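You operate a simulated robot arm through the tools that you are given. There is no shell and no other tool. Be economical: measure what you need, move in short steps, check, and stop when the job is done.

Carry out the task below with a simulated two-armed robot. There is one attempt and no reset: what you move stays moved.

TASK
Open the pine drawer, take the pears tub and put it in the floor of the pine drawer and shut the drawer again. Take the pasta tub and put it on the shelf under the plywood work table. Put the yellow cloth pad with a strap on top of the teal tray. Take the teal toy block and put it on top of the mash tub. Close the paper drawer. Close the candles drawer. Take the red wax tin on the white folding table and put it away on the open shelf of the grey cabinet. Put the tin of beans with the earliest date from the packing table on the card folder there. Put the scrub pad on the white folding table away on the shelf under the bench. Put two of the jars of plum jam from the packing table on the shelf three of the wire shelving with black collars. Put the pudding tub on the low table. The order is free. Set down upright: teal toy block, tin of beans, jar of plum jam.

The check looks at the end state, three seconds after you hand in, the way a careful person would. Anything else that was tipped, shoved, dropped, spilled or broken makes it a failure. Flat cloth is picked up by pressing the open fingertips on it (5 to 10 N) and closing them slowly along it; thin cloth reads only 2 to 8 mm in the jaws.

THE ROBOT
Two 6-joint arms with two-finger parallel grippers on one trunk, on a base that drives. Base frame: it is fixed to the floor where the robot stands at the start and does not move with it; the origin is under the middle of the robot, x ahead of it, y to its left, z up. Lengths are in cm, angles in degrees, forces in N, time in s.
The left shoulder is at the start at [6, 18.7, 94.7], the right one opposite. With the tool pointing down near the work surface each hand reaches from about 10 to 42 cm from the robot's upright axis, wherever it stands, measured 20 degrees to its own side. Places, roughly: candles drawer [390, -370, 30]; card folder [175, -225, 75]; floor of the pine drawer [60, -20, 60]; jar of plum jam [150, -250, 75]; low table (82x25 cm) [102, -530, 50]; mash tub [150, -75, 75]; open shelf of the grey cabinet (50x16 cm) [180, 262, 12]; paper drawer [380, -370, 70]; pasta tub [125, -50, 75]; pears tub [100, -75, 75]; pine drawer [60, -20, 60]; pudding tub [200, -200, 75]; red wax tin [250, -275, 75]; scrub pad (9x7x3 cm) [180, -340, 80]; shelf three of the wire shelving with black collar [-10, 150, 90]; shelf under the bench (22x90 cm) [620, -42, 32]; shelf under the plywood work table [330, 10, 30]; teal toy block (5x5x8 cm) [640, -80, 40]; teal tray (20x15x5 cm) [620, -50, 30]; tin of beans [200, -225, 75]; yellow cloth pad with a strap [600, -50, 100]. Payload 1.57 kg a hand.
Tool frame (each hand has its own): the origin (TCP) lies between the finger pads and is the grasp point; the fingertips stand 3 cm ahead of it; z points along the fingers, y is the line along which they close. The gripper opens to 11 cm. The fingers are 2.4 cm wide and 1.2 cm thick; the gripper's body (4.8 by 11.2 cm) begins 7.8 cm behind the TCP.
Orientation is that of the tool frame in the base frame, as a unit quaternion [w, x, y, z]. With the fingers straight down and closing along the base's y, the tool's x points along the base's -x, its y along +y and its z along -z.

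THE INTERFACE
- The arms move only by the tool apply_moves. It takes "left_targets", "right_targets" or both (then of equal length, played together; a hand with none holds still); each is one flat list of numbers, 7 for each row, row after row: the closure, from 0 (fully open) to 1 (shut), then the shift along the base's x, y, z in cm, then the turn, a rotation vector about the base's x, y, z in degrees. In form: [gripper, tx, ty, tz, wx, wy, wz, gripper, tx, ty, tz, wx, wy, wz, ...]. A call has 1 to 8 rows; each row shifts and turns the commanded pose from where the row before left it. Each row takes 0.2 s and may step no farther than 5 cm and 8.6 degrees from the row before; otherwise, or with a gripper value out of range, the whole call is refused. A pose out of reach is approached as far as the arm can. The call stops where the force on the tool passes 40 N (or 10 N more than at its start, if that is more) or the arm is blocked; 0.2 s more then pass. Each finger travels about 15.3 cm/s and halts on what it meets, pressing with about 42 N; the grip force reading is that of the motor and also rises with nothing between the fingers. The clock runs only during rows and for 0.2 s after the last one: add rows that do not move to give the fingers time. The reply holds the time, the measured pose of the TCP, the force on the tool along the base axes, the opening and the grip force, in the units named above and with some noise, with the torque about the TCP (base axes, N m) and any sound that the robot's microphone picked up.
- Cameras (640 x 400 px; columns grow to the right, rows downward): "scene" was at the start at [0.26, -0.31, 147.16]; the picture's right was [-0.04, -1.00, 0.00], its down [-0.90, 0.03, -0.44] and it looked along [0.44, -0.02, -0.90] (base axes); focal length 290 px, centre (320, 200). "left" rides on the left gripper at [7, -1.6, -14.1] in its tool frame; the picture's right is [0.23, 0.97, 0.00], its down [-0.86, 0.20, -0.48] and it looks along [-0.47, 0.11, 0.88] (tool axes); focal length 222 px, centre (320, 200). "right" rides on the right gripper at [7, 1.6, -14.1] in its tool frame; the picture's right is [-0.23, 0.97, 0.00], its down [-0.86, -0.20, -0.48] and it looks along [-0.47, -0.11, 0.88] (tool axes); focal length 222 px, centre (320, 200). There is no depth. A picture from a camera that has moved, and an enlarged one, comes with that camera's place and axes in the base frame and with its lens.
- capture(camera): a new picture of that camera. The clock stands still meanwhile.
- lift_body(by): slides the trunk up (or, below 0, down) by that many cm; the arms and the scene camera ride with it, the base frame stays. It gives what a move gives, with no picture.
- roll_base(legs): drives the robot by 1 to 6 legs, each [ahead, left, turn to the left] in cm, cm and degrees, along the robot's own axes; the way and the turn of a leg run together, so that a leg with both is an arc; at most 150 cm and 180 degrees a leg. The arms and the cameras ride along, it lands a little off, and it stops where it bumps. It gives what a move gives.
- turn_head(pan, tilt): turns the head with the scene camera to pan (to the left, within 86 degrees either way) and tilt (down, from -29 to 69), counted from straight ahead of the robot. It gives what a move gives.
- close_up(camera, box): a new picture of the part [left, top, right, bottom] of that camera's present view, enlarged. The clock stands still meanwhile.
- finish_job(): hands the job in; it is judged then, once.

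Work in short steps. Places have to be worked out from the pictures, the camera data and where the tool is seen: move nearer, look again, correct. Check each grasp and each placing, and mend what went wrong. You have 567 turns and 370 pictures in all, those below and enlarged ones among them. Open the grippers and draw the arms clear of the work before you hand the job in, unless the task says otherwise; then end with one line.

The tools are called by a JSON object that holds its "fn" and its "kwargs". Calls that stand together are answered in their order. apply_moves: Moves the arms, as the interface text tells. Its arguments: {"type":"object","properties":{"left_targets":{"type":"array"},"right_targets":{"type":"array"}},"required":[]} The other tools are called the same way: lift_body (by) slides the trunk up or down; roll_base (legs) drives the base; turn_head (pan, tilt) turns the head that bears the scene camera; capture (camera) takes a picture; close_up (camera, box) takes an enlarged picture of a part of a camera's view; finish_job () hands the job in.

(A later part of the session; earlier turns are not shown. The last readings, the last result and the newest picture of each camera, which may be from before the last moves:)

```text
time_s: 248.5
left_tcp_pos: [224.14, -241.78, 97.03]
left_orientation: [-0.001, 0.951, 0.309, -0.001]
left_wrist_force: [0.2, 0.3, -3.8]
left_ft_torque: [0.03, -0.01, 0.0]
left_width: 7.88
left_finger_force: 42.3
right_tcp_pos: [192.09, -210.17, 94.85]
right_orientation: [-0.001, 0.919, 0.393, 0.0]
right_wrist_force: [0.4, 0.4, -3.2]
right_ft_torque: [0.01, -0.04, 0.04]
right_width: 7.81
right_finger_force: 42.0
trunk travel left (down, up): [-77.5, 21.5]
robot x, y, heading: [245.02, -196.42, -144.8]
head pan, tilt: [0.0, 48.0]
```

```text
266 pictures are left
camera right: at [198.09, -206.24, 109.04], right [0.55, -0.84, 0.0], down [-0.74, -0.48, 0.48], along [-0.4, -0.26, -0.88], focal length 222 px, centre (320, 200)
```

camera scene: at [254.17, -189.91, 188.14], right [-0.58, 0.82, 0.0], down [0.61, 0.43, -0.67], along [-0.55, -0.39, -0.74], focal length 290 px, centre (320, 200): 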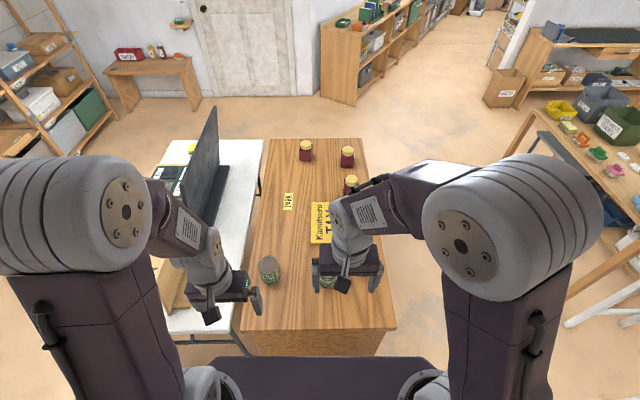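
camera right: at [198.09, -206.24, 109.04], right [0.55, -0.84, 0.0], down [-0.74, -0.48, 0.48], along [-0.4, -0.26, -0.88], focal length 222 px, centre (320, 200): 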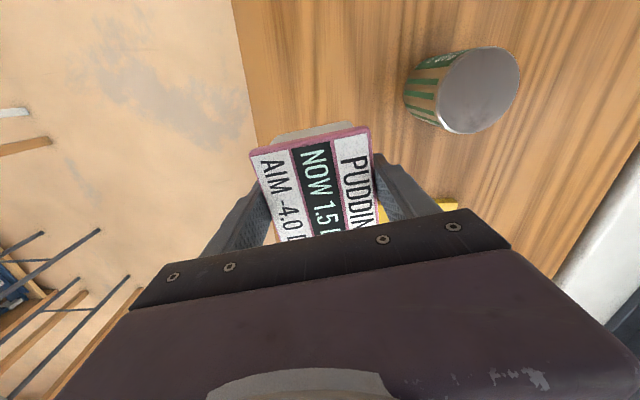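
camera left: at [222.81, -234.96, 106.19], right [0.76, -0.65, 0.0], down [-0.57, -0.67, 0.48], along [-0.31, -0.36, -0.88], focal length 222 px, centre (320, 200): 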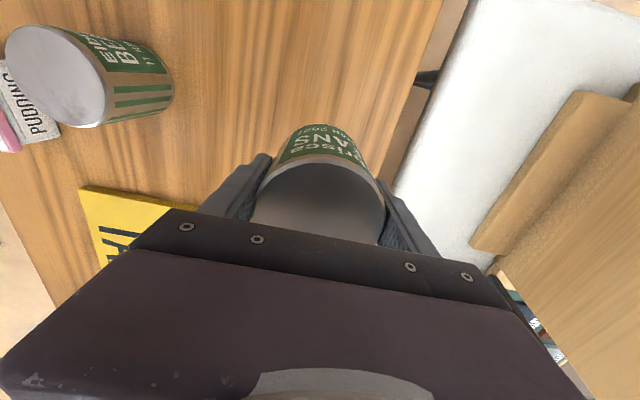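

Pudding held too. I back off and go round to the table's front to put the tin on the folder.

{"fn": "apply_moves", "kwargs": {"left_targets": [1, 0, 0, 2, 0, 0, 0, 1, 0, 0, 2, 0, 0, 0, 1, 0, 0, 2, 0, 0, 0, 1, 0, 0, 0, 0, 0, 0], "right_targets": [1, 2, 1.5, 3, 0, 0, 0, 1, 3, 2, 3, 0, 0, 0, 1, 3, 2, 0, 0, 0, 0, 1, 3, 2, 0, 0, 0, 0]}}

{"fn": "roll_base", "kwargs": {"legs": [[-16, 0, 0], [0, 0, 91], [-79, 0, 0], [0, -116, 0]]}}

{"fn": "capture", "kwargs": {"camera": "scene"}}

```text
time_s: 249.5
left_tcp_pos: [224.15, -241.93, 102.97]
left_orientation: [-0.002, 0.951, 0.31, -0.001]
left_wrist_force: [1.1, -0.1, -4.8]
left_ft_torque: [0.01, 0.04, 0.02]
left_width: 7.86
left_finger_force: 42.0
right_tcp_pos: [203.28, -202.54, 101.03]
right_orientation: [0.0, 0.92, 0.393, 0.0]
right_wrist_force: [0.8, -0.4, -3.4]
right_ft_torque: [0.03, -0.03, -0.01]
right_width: 7.81
right_finger_force: 42.2
trunk travel left (down, up): [-77.5, 21.5]
robot x, y, heading: [244.87, -196.69, -144.6]
head pan, tilt: [0.0, 48.0]
```

```text
time_s: 264.2
left_tcp_pos: [165.33, -215.61, 103.04]
left_orientation: [-0.002, 0.427, 0.904, -0.001]
left_wrist_force: [0.3, -0.2, -5.3]
left_ft_torque: [-0.02, 0.05, -0.02]
left_width: 7.84
left_finger_force: 42.2
right_tcp_pos: [127.32, -239.02, 101.03]
right_orientation: [0.0, 0.345, 0.939, 0.0]
right_wrist_force: [-0.2, -0.1, -3.5]
right_ft_torque: [0.01, 0.03, -0.02]
right_width: 7.77
right_finger_force: 42.0
trunk travel left (down, up): [-77.5, 21.5]
robot x, y, heading: [118.25, -197.58, -51.1]
head pan, tilt: [0.0, 48.0]
```

```text
265 pictures are left
camera scene: at [119.75, -199.23, 169.14], right [-0.78, -0.63, 0.0], down [-0.47, 0.58, -0.67], along [0.42, -0.52, -0.74], focal length 290 px, centre (320, 200)
```

scene: 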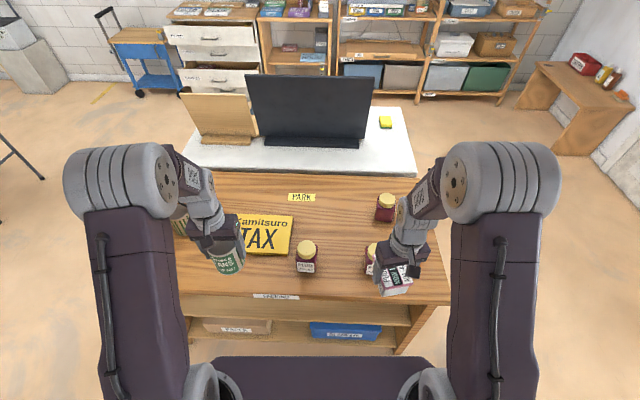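

I drive ahead 18 so the folder (~[178,-236.5]) comes under the left hand.

{"fn": "roll_base", "kwargs": {"legs": [[17, 0, -2]]}}

{"fn": "capture", "kwargs": {"camera": "left"}}

{"fn": "capture", "kwargs": {"camera": "scene"}}

```text
time_s: 265.7
left_tcp_pos: [175.07, -230.51, 103.09]
left_orientation: [0.0, 0.441, 0.898, -0.002]
left_wrist_force: [0.2, 0.7, -4.5]
left_ft_torque: [-0.01, 0.01, -0.02]
left_width: 7.84
left_finger_force: 41.1
right_tcp_pos: [136.41, -252.67, 101.1]
right_orientation: [0.002, 0.359, 0.933, 0.0]
right_wrist_force: [-0.4, -1.3, -2.6]
right_ft_torque: [0.02, 0.0, -0.01]
right_width: 7.77
right_finger_force: 41.8
trunk travel left (down, up): [-77.5, 21.5]
robot x, y, heading: [128.93, -211.07, -53.1]
head pan, tilt: [0.0, 48.0]
```

```text
264 pictures are left
camera left: at [169.44, -225.9, 117.12], right [0.63, 0.78, 0.0], down [0.68, -0.55, 0.48], along [0.37, -0.3, -0.88], focal length 222 px, centre (320, 200)
```

left: 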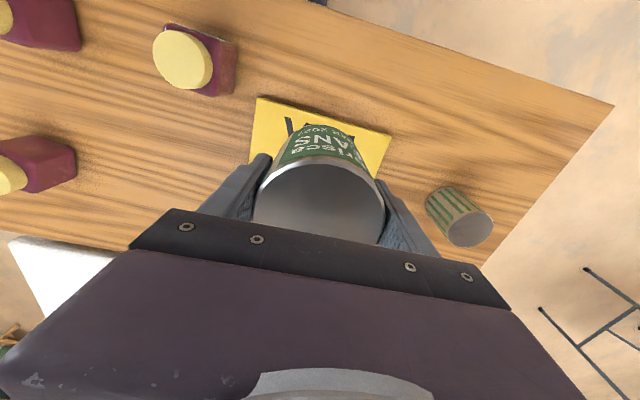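

```text
263 pictures are left
camera scene: at [129.96, -212.58, 169.14], right [-0.8, -0.6, 0.0], down [-0.45, 0.59, -0.67], along [0.4, -0.54, -0.74], focal length 290 px, centre (320, 200)
```

scene: 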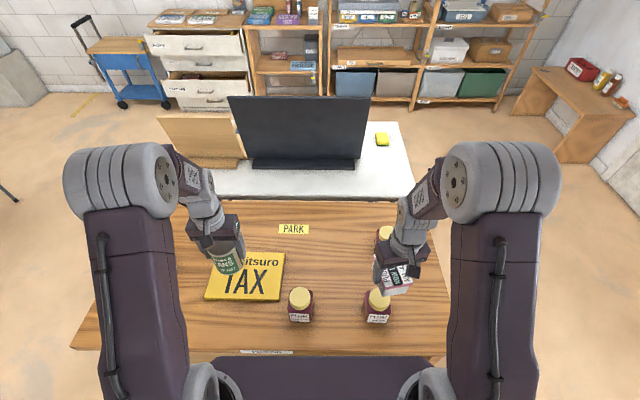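

Folder center ≈ [179.2,-235.7]. Move over and lower to TCP 84.

{"fn": "apply_moves", "kwargs": {"left_targets": [1, 2, -2.6, -2, 0, 0, 0, 1, 2.1, -2.6, -4, 0, 0, 0, 1, 0, 0, -4, 0, 0, 0, 1, 0, 0, -4, 0, 0, 0, 1, 0, 0, -4, 0, 0, 0]}}

{"fn": "capture", "kwargs": {"camera": "left"}}

{"fn": "close_up", "kwargs": {"camera": "scene", "box": [170, 210, 330, 310]}}

```text
refused: row 2 steps farther than a row can; nothing moved
```

```text
262 pictures are left
camera left: at [169.44, -225.9, 117.12], right [0.63, 0.78, 0.0], down [0.68, -0.55, 0.48], along [0.37, -0.3, -0.88], focal length 222 px, centre (320, 200)
```

left: 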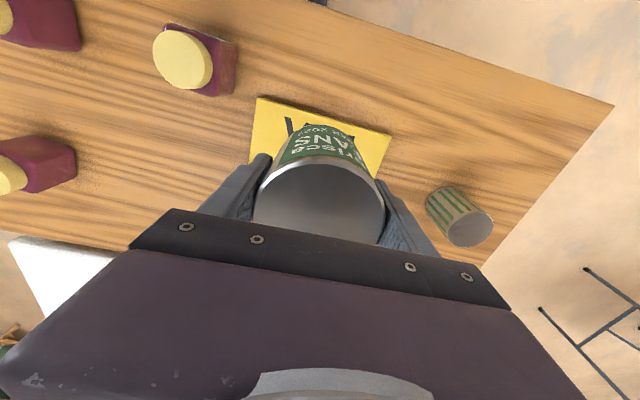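

```text
4.00 times, centred on (250, 260) of scene
camera zoom: at [129.96, -212.58, 169.14], right [-0.8, -0.6, 0.0], down [-0.45, 0.59, -0.67], along [0.4, -0.54, -0.74], focal length 1162 px, centre (600, -40)
```

zoom: 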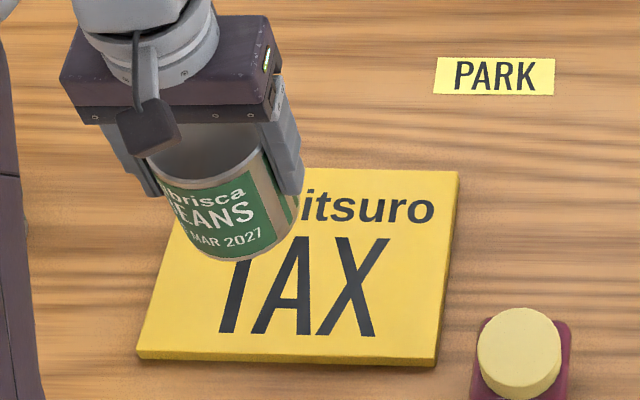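

Retry with legal step sizes.

{"fn": "apply_moves", "kwargs": {"left_targets": [1, 2, -2.7, -2, 0, 0, 0, 1, 2, -2.7, -3, 0, 0, 0, 1, 0, 0, -4, 0, 0, 0, 1, 0, 0, -4, 0, 0, 0, 1, 0, 0, -4, 0, 0, 0]}}

{"fn": "close_up", "kwargs": {"camera": "scene", "box": [170, 210, 330, 310]}}

```text
time_s: 266.9
left_tcp_pos: [179.32, -236.24, 85.88]
left_orientation: [-0.001, 0.44, 0.898, -0.002]
left_wrist_force: [0.3, 0.5, -5.5]
left_ft_torque: [0.02, 0.01, 0.0]
left_width: 7.86
left_finger_force: 41.9
right_tcp_pos: [136.66, -252.93, 100.94]
right_orientation: [-0.001, 0.359, 0.933, 0.0]
right_wrist_force: [-0.5, 0.2, -3.1]
right_ft_torque: [0.02, 0.02, 0.01]
right_width: 7.79
right_finger_force: 42.2
trunk travel left (down, up): [-77.5, 21.5]
robot x, y, heading: [128.95, -210.94, -53.2]
head pan, tilt: [0.0, 48.0]
```

```text
4.00 times, centred on (250, 260) of scene
camera zoom: at [130.33, -212.97, 169.14], right [-0.8, -0.6, 0.0], down [-0.45, 0.59, -0.67], along [0.4, -0.53, -0.74], focal length 1162 px, centre (600, -40)
```

zoom: 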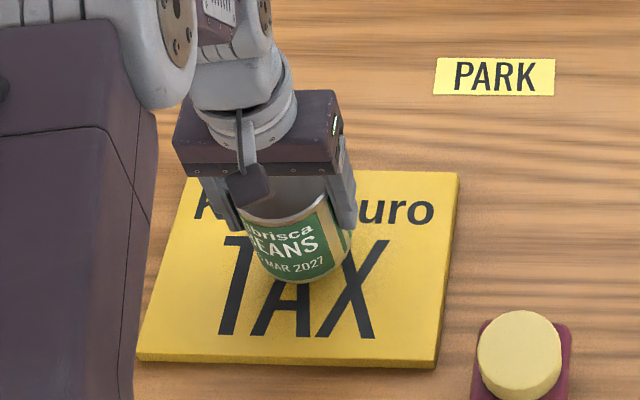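

Nicely over the folder centre. Lower to contact.

{"fn": "apply_moves", "kwargs": {"left_targets": [1, 0, 0, -1.5, 0, 0, 0, 1, 0, 0, -0.7, 0, 0, 0, 1, 0, 0, -0.5, 0, 0, 0]}}

{"fn": "apply_moves", "kwargs": {"left_targets": [1, 0, 0, -0.4, 0, 0, 0, 1, 0, 0, -0.4, 0, 0, 0]}}

```text
time_s: 267.7
left_tcp_pos: [179.17, -236.14, 83.32]
left_orientation: [-0.001, 0.441, 0.898, 0.0]
left_wrist_force: [0.7, 0.1, -4.9]
left_ft_torque: [0.0, -0.02, -0.01]
left_width: 7.84
left_finger_force: 42.3
right_tcp_pos: [136.65, -252.99, 101.04]
right_orientation: [-0.001, 0.36, 0.933, 0.0]
right_wrist_force: [-0.3, 0.0, -3.4]
right_ft_torque: [0.02, 0.02, -0.01]
right_width: 7.77
right_finger_force: 41.7
trunk travel left (down, up): [-77.5, 21.5]
robot x, y, heading: [128.95, -211.19, -53.2]
head pan, tilt: [0.0, 48.0]
```

```text
time_s: 268.3
left_tcp_pos: [179.13, -236.1, 82.78]
left_orientation: [0.003, 0.44, 0.898, -0.002]
left_wrist_force: [-0.4, 1.4, 29.8]
left_ft_torque: [0.24, 0.03, 0.36]
left_width: 7.86
left_finger_force: 41.9
right_tcp_pos: [136.33, -252.69, 101.22]
right_orientation: [0.001, 0.36, 0.933, 0.001]
right_wrist_force: [0.1, -0.3, -3.1]
right_ft_torque: [0.07, 0.03, 0.03]
right_width: 7.77
right_finger_force: 41.6
trunk travel left (down, up): [-77.5, 21.5]
robot x, y, heading: [128.58, -211.12, -53.1]
head pan, tilt: [0.0, 48.0]
```

Contact. Ease up slightly, open and rise.

{"fn": "apply_moves", "kwargs": {"left_targets": [1, 0, 0, 0.3, 0, 0, 0, 0.6, 0, 0, 0, 0, 0, 0, 0, 0, 0, 0, 0, 0, 0, 0, 0, 0, 0, 0, 0, 0, 0, 0, 0, 3, 0, 0, 0, 0, 0, 0, 4, 0, 0, 0, 0, 0, 0, 4, 0, 0, 0, 0, 0, 0, 4, 0, 0, 0]}}

{"fn": "capture", "kwargs": {"camera": "left"}}

```text
time_s: 270.1
left_tcp_pos: [179.06, -235.74, 97.97]
left_orientation: [-0.001, 0.441, 0.898, -0.001]
left_wrist_force: [-0.7, 0.0, 0.6]
left_ft_torque: [-0.01, -0.03, 0.0]
left_width: 10.99
left_finger_force: 0.0
right_tcp_pos: [136.55, -252.73, 101.07]
right_orientation: [0.001, 0.36, 0.933, 0.0]
right_wrist_force: [-0.1, 0.0, -3.8]
right_ft_torque: [0.02, 0.03, 0.0]
right_width: 7.78
right_finger_force: 42.1
trunk travel left (down, up): [-77.5, 21.5]
robot x, y, heading: [128.61, -210.92, -53.2]
head pan, tilt: [0.0, 48.0]
```

```text
259 pictures are left
camera left: at [173.44, -231.15, 111.94], right [0.63, 0.78, 0.0], down [0.68, -0.55, 0.48], along [0.37, -0.3, -0.88], focal length 222 px, centre (320, 200)
```

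left: 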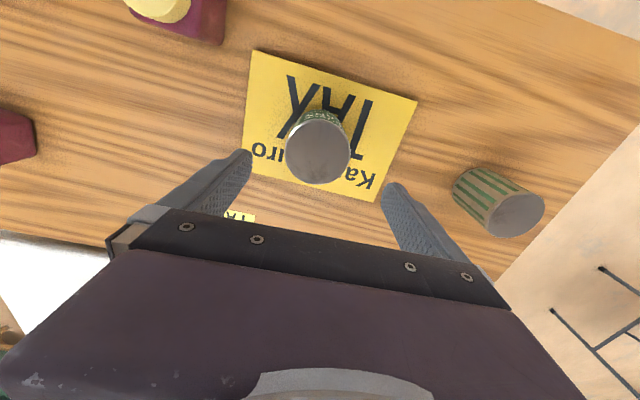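

Tin stands on the folder. Now check the jar labels.

{"fn": "close_up", "kwargs": {"camera": "scene", "box": [270, 215, 450, 330]}}

{"fn": "capture", "kwargs": {"camera": "right"}}

```text
3.48 times, centred on (360, 272) of scene
camera zoom: at [130.01, -212.77, 169.13], right [-0.8, -0.6, 0.0], down [-0.45, 0.59, -0.67], along [0.4, -0.53, -0.74], focal length 1010 px, centre (181, -52)
```

zoom: 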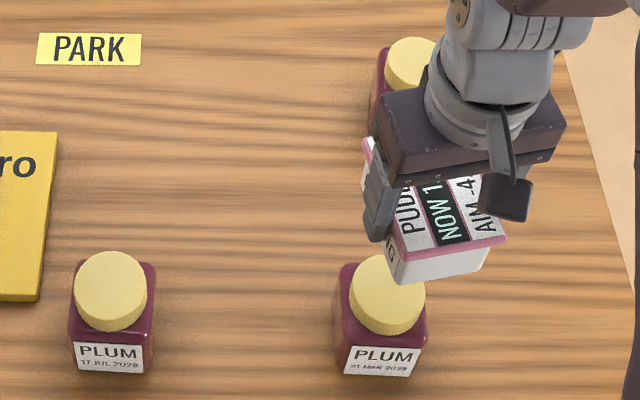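

```text
257 pictures are left
camera right: at [132.44, -246.89, 115.27], right [0.82, 0.57, 0.0], down [0.5, -0.72, 0.48], along [0.27, -0.39, -0.88], focal length 222 px, centre (320, 200)
```

right: 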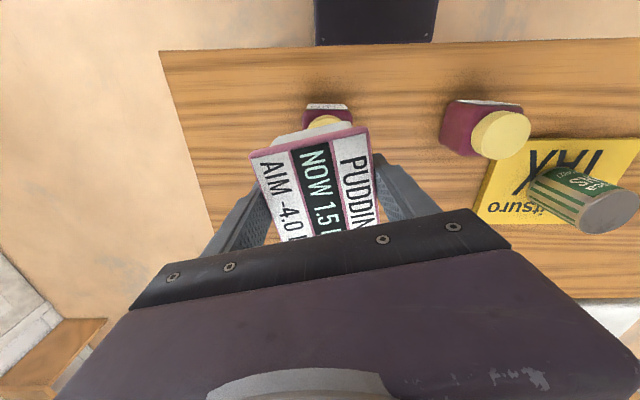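

Labels: all plum. I take the left jar (~[156.8,-237.8]) with the free left hand.

{"fn": "apply_moves", "kwargs": {"left_targets": [0, -4.4, -0.4, 0, 0, 0, 0, 0, -4.4, -0.4, 0, 0, 0, 0, 0, -4.4, -0.4, 0, 0, 0, 0, 0, -4.4, -0.4, 0, 0, 0, 0, 0, -4.4, -0.4, 0, 0, 0, 0]}}

{"fn": "capture", "kwargs": {"camera": "left"}}

```text
time_s: 271.3
left_tcp_pos: [156.85, -238.08, 97.58]
left_orientation: [0.0, 0.441, 0.897, -0.002]
left_wrist_force: [0.3, -0.2, 0.5]
left_ft_torque: [0.01, -0.04, -0.01]
left_width: 11.0
left_finger_force: 0.1
right_tcp_pos: [136.38, -252.87, 101.01]
right_orientation: [0.0, 0.359, 0.933, 0.001]
right_wrist_force: [-0.4, 0.5, -2.7]
right_ft_torque: [0.0, 0.01, 0.0]
right_width: 7.76
right_finger_force: 42.4
trunk travel left (down, up): [-77.5, 21.5]
robot x, y, heading: [129.27, -211.03, -53.2]
head pan, tilt: [0.0, 48.0]
```

```text
256 pictures are left
camera left: at [151.23, -233.51, 111.58], right [0.63, 0.78, 0.0], down [0.68, -0.55, 0.48], along [0.37, -0.3, -0.88], focal length 222 px, centre (320, 200)
```

left: 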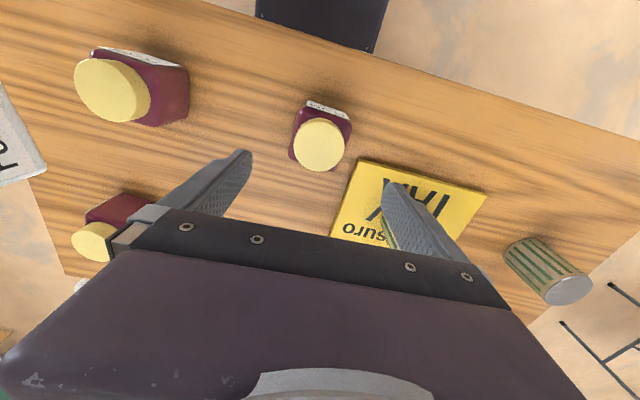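

Jar centred (lid top ≈84.5). Descend to TCP 79.5 and grip.

{"fn": "apply_moves", "kwargs": {"left_targets": [0, 0, 0, -4.5, 0, 0, 0, 0, 0, 0, -4.5, 0, 0, 0, 0, 0, 0, -4.5, 0, 0, 0, 0, 0, 0, -4.5, 0, 0, 0, 0.5, 0, 0, 0, 0, 0, 0, 1, 0, 0, 0, 0, 0, 0, 1, 0, 0, 0, 0, 0, 0]}}

{"fn": "apply_moves", "kwargs": {"left_targets": [1, 0, 0, 3, 0, 0, 0, 1, 0, 0, 4, 0, 0, 0, 1, 0, 0, 4, 0, 0, 0, 1, 0, 0, 4, 0, 0, 0, 1, 0, 0, 4, 0, 0, 0]}}

{"fn": "capture", "kwargs": {"camera": "left"}}

```text
time_s: 272.9
left_tcp_pos: [157.1, -238.07, 79.31]
left_orientation: [-0.001, 0.44, 0.898, 0.0]
left_wrist_force: [-0.7, -0.2, 0.0]
left_ft_torque: [-0.06, -0.09, -0.03]
left_width: 7.47
left_finger_force: 41.8
right_tcp_pos: [136.5, -252.8, 100.98]
right_orientation: [-0.001, 0.359, 0.933, 0.002]
right_wrist_force: [-0.2, 0.2, -3.1]
right_ft_torque: [0.06, 0.04, 0.02]
right_width: 7.75
right_finger_force: 41.8
trunk travel left (down, up): [-77.5, 21.5]
robot x, y, heading: [129.18, -210.94, -53.0]
head pan, tilt: [0.0, 48.0]
```

```text
time_s: 274.1
left_tcp_pos: [157.19, -237.88, 98.79]
left_orientation: [-0.001, 0.441, 0.898, 0.0]
left_wrist_force: [0.9, 0.0, -5.9]
left_ft_torque: [0.0, 0.02, -0.02]
left_width: 7.47
left_finger_force: 42.2
right_tcp_pos: [136.47, -252.88, 101.06]
right_orientation: [0.0, 0.36, 0.933, 0.0]
right_wrist_force: [-0.4, -0.6, -3.4]
right_ft_torque: [-0.02, 0.01, 0.0]
right_width: 7.77
right_finger_force: 41.9
trunk travel left (down, up): [-77.5, 21.5]
robot x, y, heading: [129.5, -211.43, -53.1]
head pan, tilt: [0.0, 48.0]
```

```text
255 pictures are left
camera left: at [151.55, -233.31, 112.86], right [0.63, 0.77, 0.0], down [0.68, -0.55, 0.48], along [0.37, -0.3, -0.88], focal length 222 px, centre (320, 200)
```

left: 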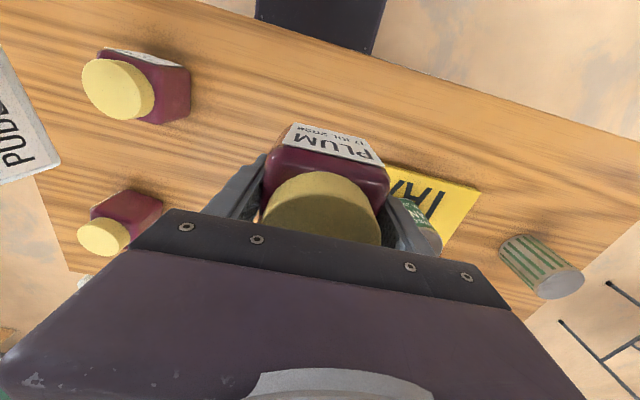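

Jar held. Now carry the pudding to the low table near the door: back out, go round the right end, heading -90°.

{"fn": "roll_base", "kwargs": {"legs": [[-25, 0, 0], [-5, -66, 0], [0, 0, -37], [100, 0, 0], [70, 0, 0]]}}

{"fn": "turn_head", "kwargs": {"pan": 0, "tilt": 35}}

{"fn": "capture", "kwargs": {"camera": "scene"}}

```text
time_s: 289.1
left_tcp_pos: [70.3, -434.86, 98.79]
left_orientation: [-0.002, 0.694, 0.72, -0.001]
left_wrist_force: [0.1, -0.2, -6.1]
left_ft_torque: [0.02, 0.05, 0.0]
left_width: 7.5
left_finger_force: 42.1
right_tcp_pos: [44.76, -435.07, 100.9]
right_orientation: [-0.001, 0.627, 0.779, 0.001]
right_wrist_force: [0.0, 0.0, -2.7]
right_ft_torque: [0.04, 0.02, 0.04]
right_width: 7.78
right_finger_force: 42.0
trunk travel left (down, up): [-77.5, 21.5]
robot x, y, heading: [62.69, -396.6, -89.0]
head pan, tilt: [0.0, 48.0]
```

```text
time_s: 289.8
left_tcp_pos: [70.12, -435.09, 98.75]
left_orientation: [-0.001, 0.694, 0.72, 0.0]
left_wrist_force: [0.0, 0.5, -6.5]
left_ft_torque: [0.02, 0.02, 0.03]
left_width: 7.46
left_finger_force: 42.0
right_tcp_pos: [44.76, -435.01, 101.01]
right_orientation: [0.0, 0.627, 0.779, 0.001]
right_wrist_force: [-0.9, -0.8, -3.9]
right_ft_torque: [0.05, 0.01, -0.02]
right_width: 7.74
right_finger_force: 41.8
trunk travel left (down, up): [-77.5, 21.5]
robot x, y, heading: [62.73, -396.41, -89.0]
head pan, tilt: [0.0, 35.0]
```

```text
254 pictures are left
camera scene: at [62.92, -399.76, 171.03], right [-1.0, -0.02, 0.0], down [-0.01, 0.57, -0.82], along [0.02, -0.82, -0.58], focal length 290 px, centre (320, 200)
```

scene: 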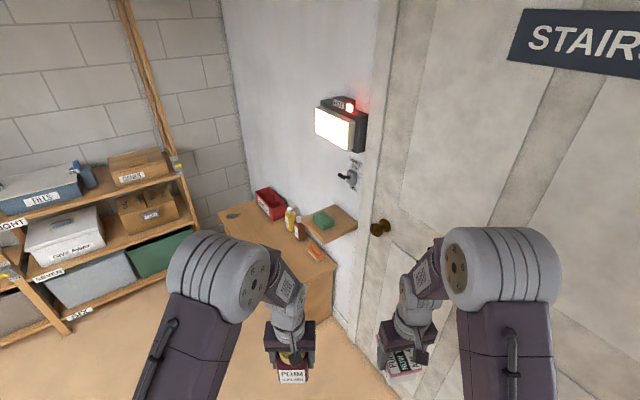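

Close-up on the low table.

{"fn": "close_up", "kwargs": {"camera": "scene", "box": [200, 170, 380, 285]}}

```text
3.48 times, centred on (290, 228) of scene
camera zoom: at [62.92, -399.76, 171.03], right [-1.0, -0.02, 0.0], down [-0.01, 0.57, -0.82], along [0.02, -0.82, -0.58], focal length 1010 px, centre (424, 104)
```

zoom: 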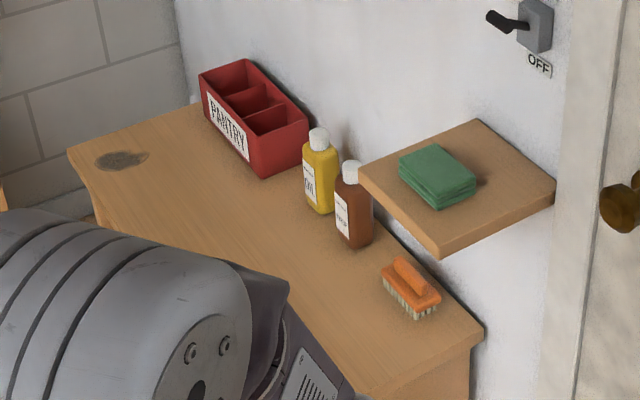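

Table front edge runs from ≈[136,-554] to [75,-497]; I go around to face it at heading -137°.

{"fn": "roll_base", "kwargs": {"legs": [[50, 76, 0], [0, 0, -48]]}}

{"fn": "turn_head", "kwargs": {"pan": 0, "tilt": 42}}

{"fn": "capture", "kwargs": {"camera": "scene"}}

```text
time_s: 296.8
left_tcp_pos: [114.41, -477.14, 98.81]
left_orientation: [-0.002, 0.929, 0.369, 0.0]
left_wrist_force: [0.0, -0.9, -5.3]
left_ft_torque: [0.03, -0.02, -0.01]
left_width: 7.48
left_finger_force: 41.8
right_tcp_pos: [97.52, -458.14, 100.95]
right_orientation: [-0.001, 0.893, 0.451, 0.001]
right_wrist_force: [-0.9, 0.0, -3.1]
right_ft_torque: [0.01, -0.01, -0.02]
right_width: 7.76
right_finger_force: 41.3
trunk travel left (down, up): [-77.5, 21.5]
robot x, y, heading: [137.94, -446.19, -137.6]
head pan, tilt: [0.0, 35.0]
```

```text
time_s: 297.4
left_tcp_pos: [114.41, -477.25, 98.84]
left_orientation: [-0.001, 0.929, 0.369, 0.001]
left_wrist_force: [0.0, 0.6, -5.9]
left_ft_torque: [0.0, 0.0, 0.0]
left_width: 7.48
left_finger_force: 41.2
right_tcp_pos: [97.45, -458.21, 101.01]
right_orientation: [0.0, 0.893, 0.45, 0.001]
right_wrist_force: [-0.2, -1.0, -4.5]
right_ft_torque: [0.03, -0.05, -0.02]
right_width: 7.77
right_finger_force: 42.6
trunk travel left (down, up): [-77.5, 21.5]
robot x, y, heading: [138.24, -446.76, -137.5]
head pan, tilt: [0.0, 42.0]
```

```text
252 pictures are left
camera scene: at [136.46, -448.19, 169.99], right [-0.68, 0.74, 0.0], down [0.49, 0.45, -0.74], along [-0.55, -0.5, -0.67], focal length 290 px, centre (320, 200)
```

scene: 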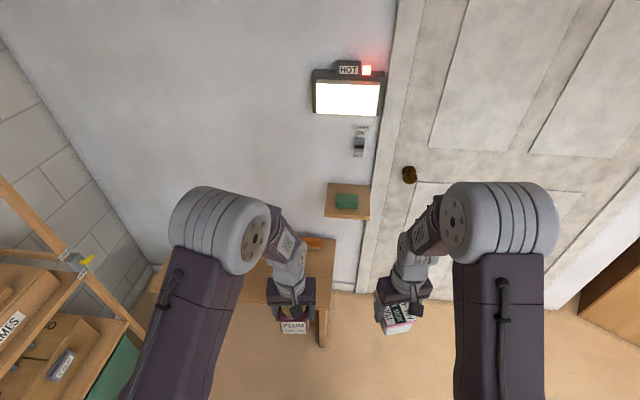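

The table is further left; slide left 36 cm.

{"fn": "roll_base", "kwargs": {"legs": [[0, 36, 0]]}}

{"fn": "capture", "kwargs": {"camera": "scene"}}

{"fn": "capture", "kwargs": {"camera": "right"}}

```text
time_s: 299.7
left_tcp_pos: [137.94, -503.01, 98.74]
left_orientation: [-0.002, 0.93, 0.368, 0.0]
left_wrist_force: [-0.2, -0.3, -5.6]
left_ft_torque: [0.04, -0.05, 0.01]
left_width: 7.47
left_finger_force: 42.2
right_tcp_pos: [121.16, -483.96, 101.0]
right_orientation: [0.0, 0.893, 0.45, 0.001]
right_wrist_force: [0.0, 0.6, -3.7]
right_ft_torque: [0.0, -0.03, 0.03]
right_width: 7.79
right_finger_force: 41.9
trunk travel left (down, up): [-77.5, 21.5]
robot x, y, heading: [162.0, -472.54, -137.5]
head pan, tilt: [0.0, 42.0]
```

```text
251 pictures are left
camera scene: at [160.13, -474.07, 169.99], right [-0.67, 0.74, 0.0], down [0.5, 0.45, -0.74], along [-0.55, -0.5, -0.67], focal length 290 px, centre (320, 200)
```

scene: 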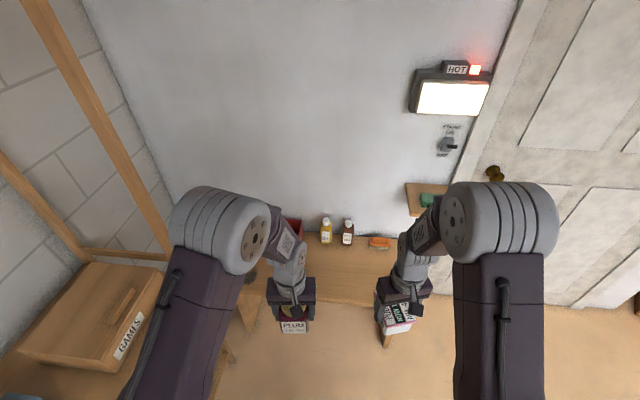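

```text
250 pictures are left
camera right: at [126.67, -479.28, 115.22], right [0.65, -0.76, 0.0], down [-0.67, -0.57, 0.48], along [-0.36, -0.31, -0.88], focal length 222 px, centre (320, 200)
```

right: 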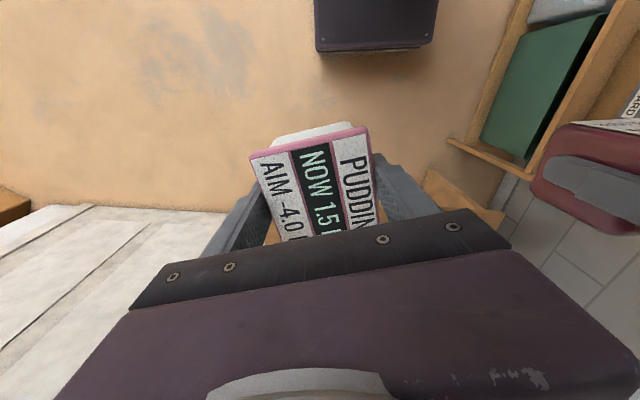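

Table edge is ~69 cm ahead. Drive ahead 30.

{"fn": "roll_base", "kwargs": {"legs": [[30, 0, 0]]}}

{"fn": "lift_body", "kwargs": {"by": -15}}

{"fn": "capture", "kwargs": {"camera": "scene"}}

{"fn": "capture", "kwargs": {"camera": "right"}}

```text
time_s: 301.8
left_tcp_pos: [115.9, -522.97, 98.79]
left_orientation: [-0.001, 0.932, 0.363, 0.001]
left_wrist_force: [-0.6, 0.0, -5.6]
left_ft_torque: [0.02, -0.06, 0.02]
left_width: 7.49
left_finger_force: 41.8
right_tcp_pos: [99.12, -503.59, 101.09]
right_orientation: [0.0, 0.895, 0.446, 0.0]
right_wrist_force: [0.8, -0.5, -3.2]
right_ft_torque: [0.04, -0.04, 0.03]
right_width: 7.78
right_finger_force: 42.1
trunk travel left (down, up): [-77.5, 21.5]
robot x, y, heading: [139.96, -492.43, -138.2]
head pan, tilt: [0.0, 42.0]
```

```text
time_s: 303.5
left_tcp_pos: [115.59, -522.89, 83.75]
left_orientation: [-0.001, 0.931, 0.364, 0.0]
left_wrist_force: [-0.5, 0.1, -6.9]
left_ft_torque: [0.04, -0.02, 0.01]
left_width: 7.48
left_finger_force: 41.8
right_tcp_pos: [99.05, -503.54, 86.04]
right_orientation: [0.0, 0.895, 0.445, 0.001]
right_wrist_force: [-0.1, 0.4, -3.8]
right_ft_torque: [0.05, 0.02, -0.01]
right_width: 7.79
right_finger_force: 42.2
trunk travel left (down, up): [-62.5, 36.5]
robot x, y, heading: [139.81, -492.37, -137.8]
head pan, tilt: [0.0, 42.0]
```

```text
249 pictures are left
camera scene: at [138.13, -494.16, 154.99], right [-0.67, 0.74, 0.0], down [0.5, 0.45, -0.74], along [-0.55, -0.5, -0.67], focal length 290 px, centre (320, 200)
```

scene: 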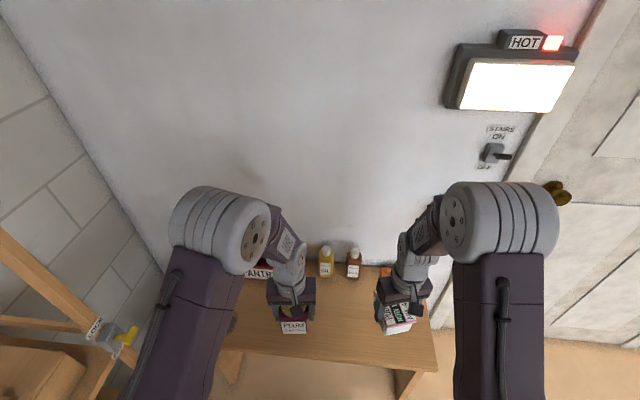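

```text
248 pictures are left
camera right: at [104.58, -499.04, 100.25], right [0.64, -0.77, 0.0], down [-0.68, -0.56, 0.48], along [-0.37, -0.31, -0.88], focal length 222 px, centre (320, 200)
```

right: 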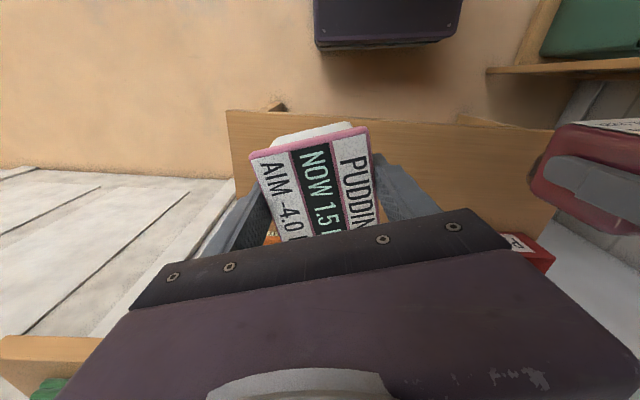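

The tub is right above the front edge; I move 9 cm in, 3 cm left, then down.

{"fn": "apply_moves", "kwargs": {"right_targets": [1, -1.6, -2.7, 0, 0, 0, 0, 1, -1.6, -2.8, 0, 0, 0, 0, 1, -1.5, -2.8, 0, 0, 0, 0, 1, 0, 0, -4.5, 0, 0, 0, 1, 0, 0, -4.5, 0, 0, 0, 1, 0, 0, -4.5, 0, 0, 0, 1, 0, 0, -4.5, 0, 0, 0, 1, 0, 0, -4.5, 0, 0, 0]}}

{"fn": "capture", "kwargs": {"camera": "right"}}

{"fn": "capture", "kwargs": {"camera": "scene"}}

```text
time_s: 305.3
left_tcp_pos: [115.74, -522.91, 83.81]
left_orientation: [-0.001, 0.932, 0.363, 0.001]
left_wrist_force: [-0.4, 0.6, -5.1]
left_ft_torque: [0.03, -0.04, -0.03]
left_width: 7.49
left_finger_force: 41.7
right_tcp_pos: [94.26, -511.92, 63.48]
right_orientation: [0.001, 0.895, 0.446, 0.001]
right_wrist_force: [0.3, 0.8, -2.9]
right_ft_torque: [-0.01, -0.02, -0.02]
right_width: 7.75
right_finger_force: 42.4
trunk travel left (down, up): [-62.5, 36.5]
robot x, y, heading: [139.96, -492.08, -138.1]
head pan, tilt: [0.0, 42.0]
```

```text
247 pictures are left
camera right: at [99.75, -507.34, 77.77], right [0.64, -0.77, 0.0], down [-0.68, -0.56, 0.48], along [-0.37, -0.31, -0.88], focal length 222 px, centre (320, 200)
```

right: 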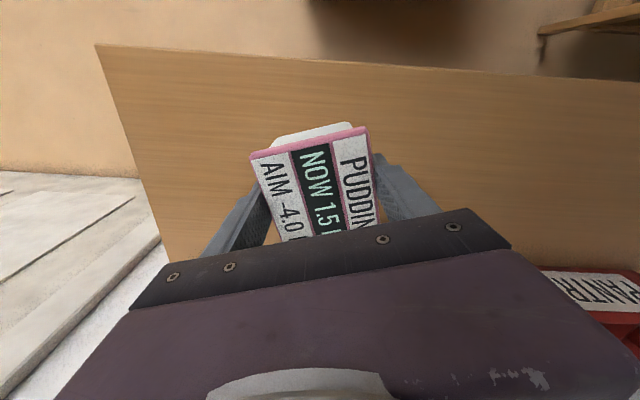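

```text
246 pictures are left
camera scene: at [138.01, -494.21, 154.99], right [-0.67, 0.74, 0.0], down [0.5, 0.45, -0.74], along [-0.55, -0.5, -0.67], focal length 290 px, centre (320, 200)
```

scene: 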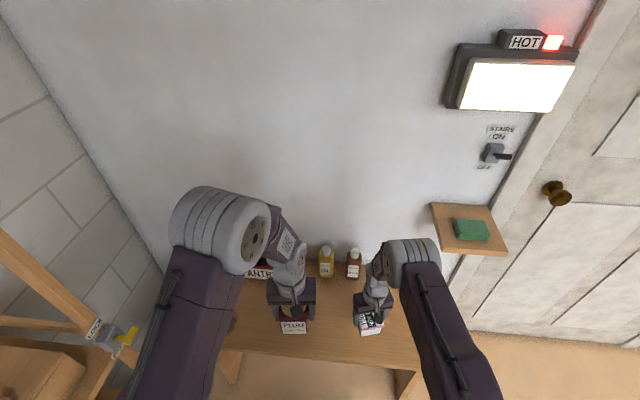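

Clear of bottles and brush. Lower to contact.

{"fn": "apply_moves", "kwargs": {"right_targets": [1, 0, 0, -3.5, 0, 0, 0, 1, 0, 0, -3, 0, 0, 0, 1, 0, 0, -0.7, 0, 0, 0, 1, 0, 0, -0.7, 0, 0, 0]}}

```text
time_s: 306.3
left_tcp_pos: [115.91, -522.85, 83.94]
left_orientation: [-0.003, 0.932, 0.364, 0.0]
left_wrist_force: [0.1, 0.1, -6.4]
left_ft_torque: [-0.01, -0.02, 0.03]
left_width: 7.5
left_finger_force: 41.6
right_tcp_pos: [94.48, -512.07, 56.0]
right_orientation: [0.0, 0.895, 0.445, -0.003]
right_wrist_force: [-0.8, -0.3, 22.2]
right_ft_torque: [0.69, -0.57, 0.03]
right_width: 7.79
right_finger_force: 42.2
trunk travel left (down, up): [-62.5, 36.5]
robot x, y, heading: [139.78, -492.48, -138.2]
head pan, tilt: [0.0, 42.0]
```

Contact. Release and rise.

{"fn": "apply_moves", "kwargs": {"right_targets": [1, 0, 0, 0.3, 0, 0, 0, 0.5, 0, 0, 0, 0, 0, 0, 0, 0, 0, 0, 0, 0, 0, 0, 0, 0, 0, 0, 0, 0, 0, 0, 0, 3, 0, 0, 0, 0, 0, 0, 4, 0, 0, 0, 0, 0, 0, 4, 0, 0, 0, 0, 0, 0, 4, 0, 0, 0]}}

{"fn": "capture", "kwargs": {"camera": "right"}}

```text
time_s: 308.1
left_tcp_pos: [115.75, -522.8, 83.85]
left_orientation: [-0.002, 0.932, 0.363, -0.001]
left_wrist_force: [-0.8, -0.1, -5.8]
left_ft_torque: [0.01, 0.0, -0.01]
left_width: 7.49
left_finger_force: 41.6
right_tcp_pos: [94.35, -511.95, 71.15]
right_orientation: [0.001, 0.896, 0.445, 0.0]
right_wrist_force: [-0.1, 0.0, 0.0]
right_ft_torque: [0.01, 0.02, 0.01]
right_width: 11.01
right_finger_force: 0.1
trunk travel left (down, up): [-62.5, 36.5]
robot x, y, heading: [140.29, -492.52, -138.2]
head pan, tilt: [0.0, 42.0]
```

```text
245 pictures are left
camera right: at [99.81, -507.25, 85.41], right [0.64, -0.77, 0.0], down [-0.68, -0.56, 0.48], along [-0.37, -0.3, -0.88], focal length 222 px, centre (320, 200)
```

right: 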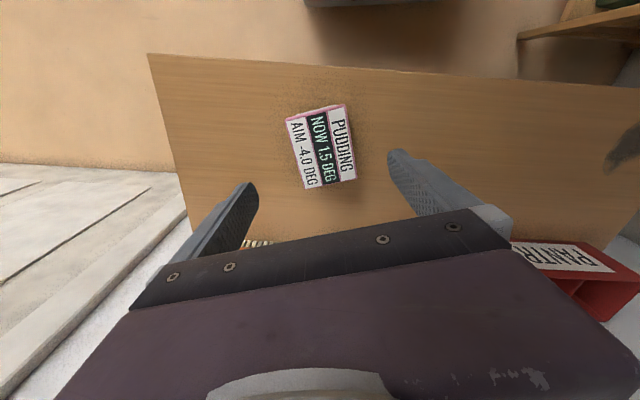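

Pudding placed. I raise the hands, back out and go along the corridor to the white chest of drawers (heading -53°).

{"fn": "apply_moves", "kwargs": {"right_targets": [0, 2.5, 2.2, 3, 0, 0, 0, 0, 2.5, 2.2, 3, 0, 0, 0, 0, 2.5, 2.2, 3, 0, 0, 0]}}

{"fn": "lift_body", "kwargs": {"by": 25}}

{"fn": "roll_base", "kwargs": {"legs": [[-45, 0, 0], [0, 0, 85], [0, 100, 0], [0, 60, 0]]}}

{"fn": "turn_head", "kwargs": {"pan": 25, "tilt": 35}}

{"fn": "capture", "kwargs": {"camera": "scene"}}

```text
time_s: 308.9
left_tcp_pos: [115.75, -522.94, 83.83]
left_orientation: [-0.002, 0.932, 0.363, 0.001]
left_wrist_force: [0.3, 0.2, -5.7]
left_ft_torque: [0.0, 0.0, 0.04]
left_width: 7.49
left_finger_force: 42.3
right_tcp_pos: [102.03, -505.12, 80.19]
right_orientation: [-0.001, 0.895, 0.446, 0.002]
right_wrist_force: [0.3, -0.6, -0.2]
right_ft_torque: [0.0, -0.01, 0.01]
right_width: 11.03
right_finger_force: 0.1
trunk travel left (down, up): [-62.5, 36.5]
robot x, y, heading: [139.69, -492.61, -138.1]
head pan, tilt: [0.0, 42.0]
```

```text
time_s: 311.5
left_tcp_pos: [115.56, -522.92, 108.68]
left_orientation: [0.0, 0.932, 0.363, 0.001]
left_wrist_force: [-0.7, 0.1, -5.3]
left_ft_torque: [0.01, -0.02, 0.02]
left_width: 7.48
left_finger_force: 42.0
right_tcp_pos: [101.76, -505.4, 105.13]
right_orientation: [-0.001, 0.895, 0.446, 0.0]
right_wrist_force: [0.3, 0.5, -0.3]
right_ft_torque: [0.01, 0.02, 0.02]
right_width: 11.01
right_finger_force: 0.0
trunk travel left (down, up): [-87.5, 11.5]
robot x, y, heading: [139.69, -492.37, -138.1]
head pan, tilt: [0.0, 42.0]
```

```text
time_s: 325.6
left_tcp_pos: [327.8, -391.05, 108.76]
left_orientation: [-0.002, 0.434, 0.901, 0.0]
left_wrist_force: [-0.7, 0.2, -6.8]
left_ft_torque: [0.0, -0.01, 0.01]
left_width: 7.48
left_finger_force: 42.1
right_tcp_pos: [309.38, -403.66, 105.16]
right_orientation: [-0.001, 0.352, 0.936, 0.002]
right_wrist_force: [-0.2, -0.7, -0.7]
right_ft_torque: [-0.01, -0.04, 0.01]
right_width: 10.99
right_finger_force: 0.2
trunk travel left (down, up): [-87.5, 11.5]
robot x, y, heading: [298.85, -364.52, -52.2]
head pan, tilt: [0.0, 42.0]
```

```text
time_s: 326.5
left_tcp_pos: [327.95, -390.93, 108.72]
left_orientation: [-0.002, 0.434, 0.901, -0.002]
left_wrist_force: [0.6, -0.1, -5.8]
left_ft_torque: [0.02, 0.01, -0.01]
left_width: 7.48
left_finger_force: 42.0
right_tcp_pos: [309.37, -403.53, 105.03]
right_orientation: [0.0, 0.352, 0.936, 0.001]
right_wrist_force: [-0.4, 0.0, 0.4]
right_ft_torque: [-0.01, -0.03, 0.01]
right_width: 11.01
right_finger_force: 0.0
trunk travel left (down, up): [-87.5, 11.5]
robot x, y, heading: [299.36, -364.87, -52.2]
head pan, tilt: [25.0, 35.0]
```

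```text
244 pictures are left
camera scene: at [303.53, -364.11, 181.03], right [-0.46, -0.89, 0.0], down [-0.51, 0.26, -0.82], along [0.73, -0.37, -0.57], focal length 290 px, centre (320, 200)
```

scene: 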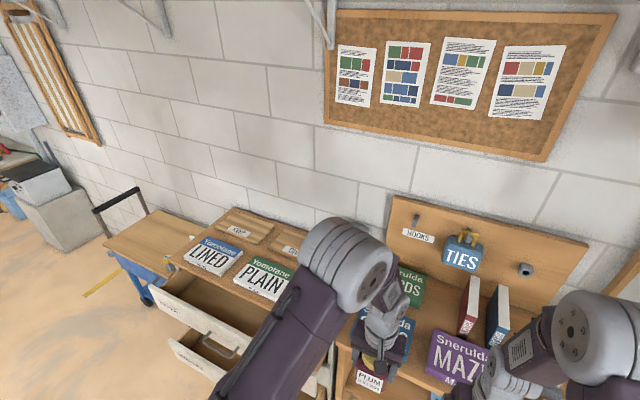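

The chest is further left. Slide left 92 and back 8, to face its drawers with the right arm.

{"fn": "roll_base", "kwargs": {"legs": [[-8, 0, 0], [0, 92, 0]]}}

{"fn": "turn_head", "kwargs": {"pan": 0, "tilt": 50}}

{"fn": "capture", "kwargs": {"camera": "scene"}}

{"fn": "capture", "kwargs": {"camera": "right"}}

```text
time_s: 332.0
left_tcp_pos: [395.12, -328.01, 108.91]
left_orientation: [-0.001, 0.43, 0.903, 0.001]
left_wrist_force: [0.7, -0.8, -6.6]
left_ft_torque: [0.02, 0.03, -0.01]
left_width: 7.49
left_finger_force: 41.7
right_tcp_pos: [376.72, -340.6, 105.05]
right_orientation: [0.0, 0.347, 0.938, 0.001]
right_wrist_force: [0.3, -0.3, 0.3]
right_ft_torque: [0.0, 0.04, -0.03]
right_width: 11.01
right_finger_force: 0.1
trunk travel left (down, up): [-87.5, 11.5]
robot x, y, heading: [366.32, -302.05, -51.7]
head pan, tilt: [25.0, 35.0]
```

```text
time_s: 332.9
left_tcp_pos: [395.13, -327.92, 108.69]
left_orientation: [-0.002, 0.43, 0.903, -0.001]
left_wrist_force: [-0.1, -0.6, -6.4]
left_ft_torque: [0.04, 0.01, 0.02]
left_width: 7.45
left_finger_force: 41.4
right_tcp_pos: [376.94, -340.54, 105.1]
right_orientation: [-0.001, 0.348, 0.938, 0.001]
right_wrist_force: [-1.0, -0.1, 0.2]
right_ft_torque: [0.03, 0.01, -0.01]
right_width: 11.0
right_finger_force: 0.1
trunk travel left (down, up): [-87.5, 11.5]
robot x, y, heading: [366.06, -301.76, -51.6]
head pan, tilt: [0.0, 50.0]
```

```text
243 pictures are left
camera scene: at [367.52, -303.3, 178.87], right [-0.78, -0.62, 0.0], down [-0.48, 0.6, -0.64], along [0.4, -0.5, -0.77], focal length 290 px, centre (320, 200)
```

scene: 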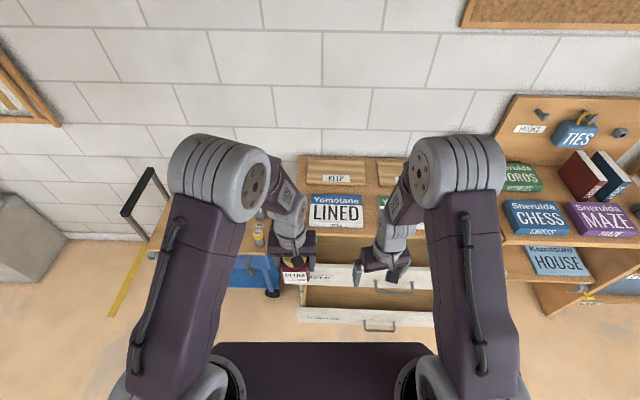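

```text
242 pictures are left
camera right: at [372.64, -334.77, 119.33], right [0.81, 0.59, 0.0], down [0.52, -0.71, 0.48], along [0.28, -0.39, -0.88], focal length 222 px, centre (320, 200)
```

right: 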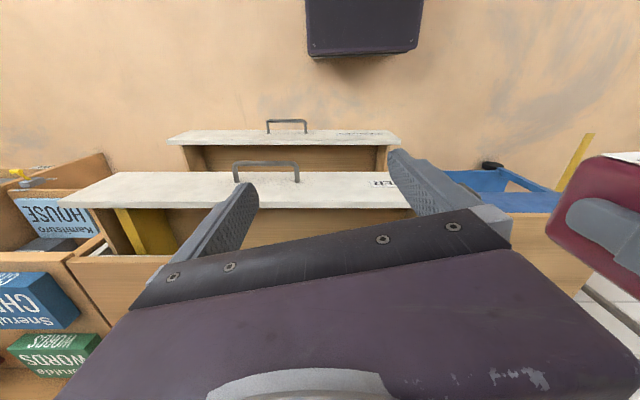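

Paper handle ≈ [373,-356,70], candles handle ≈ [372,-354,30]. I shift right 10, square the right hand, close its fingers and lower it in front of the paper handle.

{"fn": "roll_base", "kwargs": {"legs": [[0, -10, 0]]}}

{"fn": "apply_moves", "kwargs": {"right_targets": [1, -1.5, -2.5, 0, 0, 0, -5, 1, -1.2, -2.5, 0, 0, 0, -5, 1, 0, 0, -4.8, 0, 0, 0, 1, 0, 0, -4.8, 0, 0, 0, 1, 0, 0, -4.8, 0, 0, 0, 1, 0, 0, -4.8, 0, 0, 0]}}

{"fn": "capture", "kwargs": {"camera": "right"}}

```text
time_s: 334.0
left_tcp_pos: [387.7, -333.87, 108.74]
left_orientation: [-0.001, 0.431, 0.902, -0.002]
left_wrist_force: [0.8, -0.1, -6.2]
left_ft_torque: [0.03, 0.05, 0.0]
left_width: 7.49
left_finger_force: 41.8
right_tcp_pos: [369.26, -346.37, 105.19]
right_orientation: [-0.002, 0.348, 0.937, -0.001]
right_wrist_force: [0.4, -0.1, 0.1]
right_ft_torque: [-0.02, 0.02, 0.02]
right_width: 11.03
right_finger_force: 0.0
trunk travel left (down, up): [-87.5, 11.5]
robot x, y, heading: [358.48, -307.75, -51.6]
head pan, tilt: [0.0, 50.0]
```

```text
time_s: 335.4
left_tcp_pos: [387.4, -334.19, 108.73]
left_orientation: [-0.002, 0.431, 0.902, 0.0]
left_wrist_force: [0.8, 0.2, -5.9]
left_ft_torque: [0.03, 0.02, 0.01]
left_width: 7.49
left_finger_force: 41.8
right_tcp_pos: [366.16, -351.68, 85.76]
right_orientation: [-0.001, 0.429, 0.903, 0.001]
right_wrist_force: [0.1, 0.9, 0.2]
right_ft_torque: [-0.03, 0.0, 0.0]
right_width: 0.0
right_finger_force: 21.3
trunk travel left (down, up): [-87.5, 11.5]
robot x, y, heading: [358.5, -308.08, -51.7]
head pan, tilt: [0.0, 50.0]
```

```text
241 pictures are left
camera right: at [363.09, -345.24, 100.05], right [0.9, 0.44, 0.0], down [0.39, -0.79, 0.48], along [0.21, -0.43, -0.88], focal length 222 px, centre (320, 200)
```

right: 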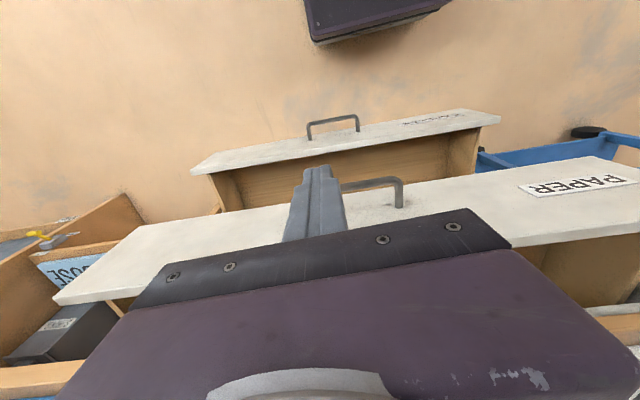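

Shift 4.4 cm left to the bar's centre, lower to z≈70.

{"fn": "apply_moves", "kwargs": {"right_targets": [1, 1.2, 2.3, 0, 0, 0, 0, 1, 1.2, 2.3, 0, 0, 0, 0, 1, 0, 0, -4, 0, 0, 0, 1, 0, 0, -4, 0, 0, 0, 1, 0, 0, -4, 0, 0, 0, 1, 0, 0, -4, 0, 0, 0]}}

{"fn": "capture", "kwargs": {"camera": "right"}}

```text
time_s: 336.8
left_tcp_pos: [387.44, -334.13, 108.82]
left_orientation: [-0.001, 0.431, 0.903, 0.0]
left_wrist_force: [0.6, 0.0, -6.1]
left_ft_torque: [0.02, 0.01, 0.01]
left_width: 7.47
left_finger_force: 41.3
right_tcp_pos: [368.63, -347.1, 69.84]
right_orientation: [-0.001, 0.428, 0.904, 0.001]
right_wrist_force: [0.6, -0.3, -0.4]
right_ft_torque: [-0.03, 0.0, 0.02]
right_width: 0.0
right_finger_force: 21.5
trunk travel left (down, up): [-87.5, 11.5]
robot x, y, heading: [358.32, -307.94, -51.7]
head pan, tilt: [0.0, 50.0]
```

```text
240 pictures are left
camera right: at [365.46, -340.65, 84.16], right [0.9, 0.44, 0.0], down [0.39, -0.79, 0.48], along [0.21, -0.43, -0.88], focal length 222 px, centre (320, 200)
```

right: 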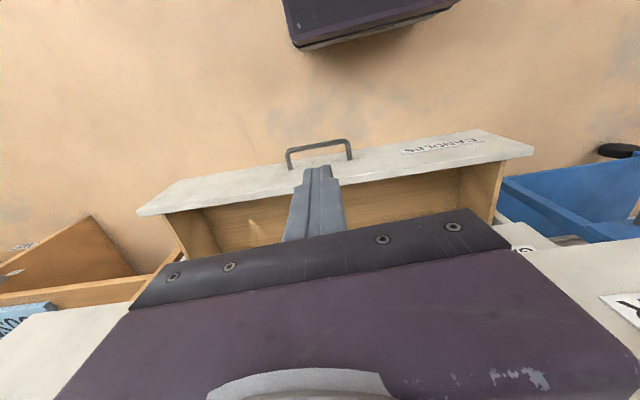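

Hand is in front of the paper drawer at bar height. Push forward.

{"fn": "apply_moves", "kwargs": {"right_targets": [1, 1.24, -1.57, 0, 0, 0, 0, 1, 1.24, -1.57, 0, 0, 0, 0, 1, 1.24, -1.57, 0, 0, 0, 0, 1, 1.24, -1.57, 0, 0, 0, 0, 1, 1.24, -1.57, 0, 0, 0, 0, 1, 1.24, -1.57, 0, 0, 0, 0]}}

{"fn": "capture", "kwargs": {"camera": "scene"}}

```text
time_s: 338.2
left_tcp_pos: [387.49, -334.0, 108.77]
left_orientation: [-0.001, 0.43, 0.903, -0.001]
left_wrist_force: [0.1, 0.2, -6.2]
left_ft_torque: [0.01, -0.01, 0.05]
left_width: 7.46
left_finger_force: 41.8
right_tcp_pos: [373.54, -353.61, 73.16]
right_orientation: [0.0, 0.428, 0.904, 0.0]
right_wrist_force: [0.1, 0.5, 0.0]
right_ft_torque: [0.0, 0.05, -0.01]
right_width: 0.0
right_finger_force: 21.3
right hand out of reach, approached as far as the arm can: row 3, 4, 5, 6
trunk travel left (down, up): [-87.5, 11.5]
robot x, y, heading: [358.53, -307.89, -51.8]
head pan, tilt: [0.0, 50.0]
```

```text
239 pictures are left
camera scene: at [359.68, -309.45, 178.87], right [-0.78, -0.62, 0.0], down [-0.48, 0.6, -0.64], along [0.4, -0.5, -0.77], focal length 290 px, centre (320, 200)
```

scene: 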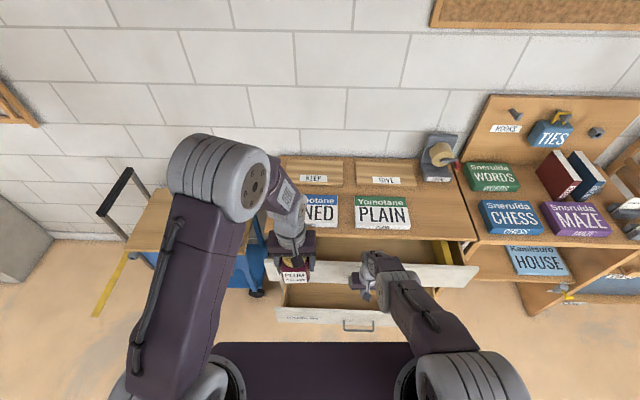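

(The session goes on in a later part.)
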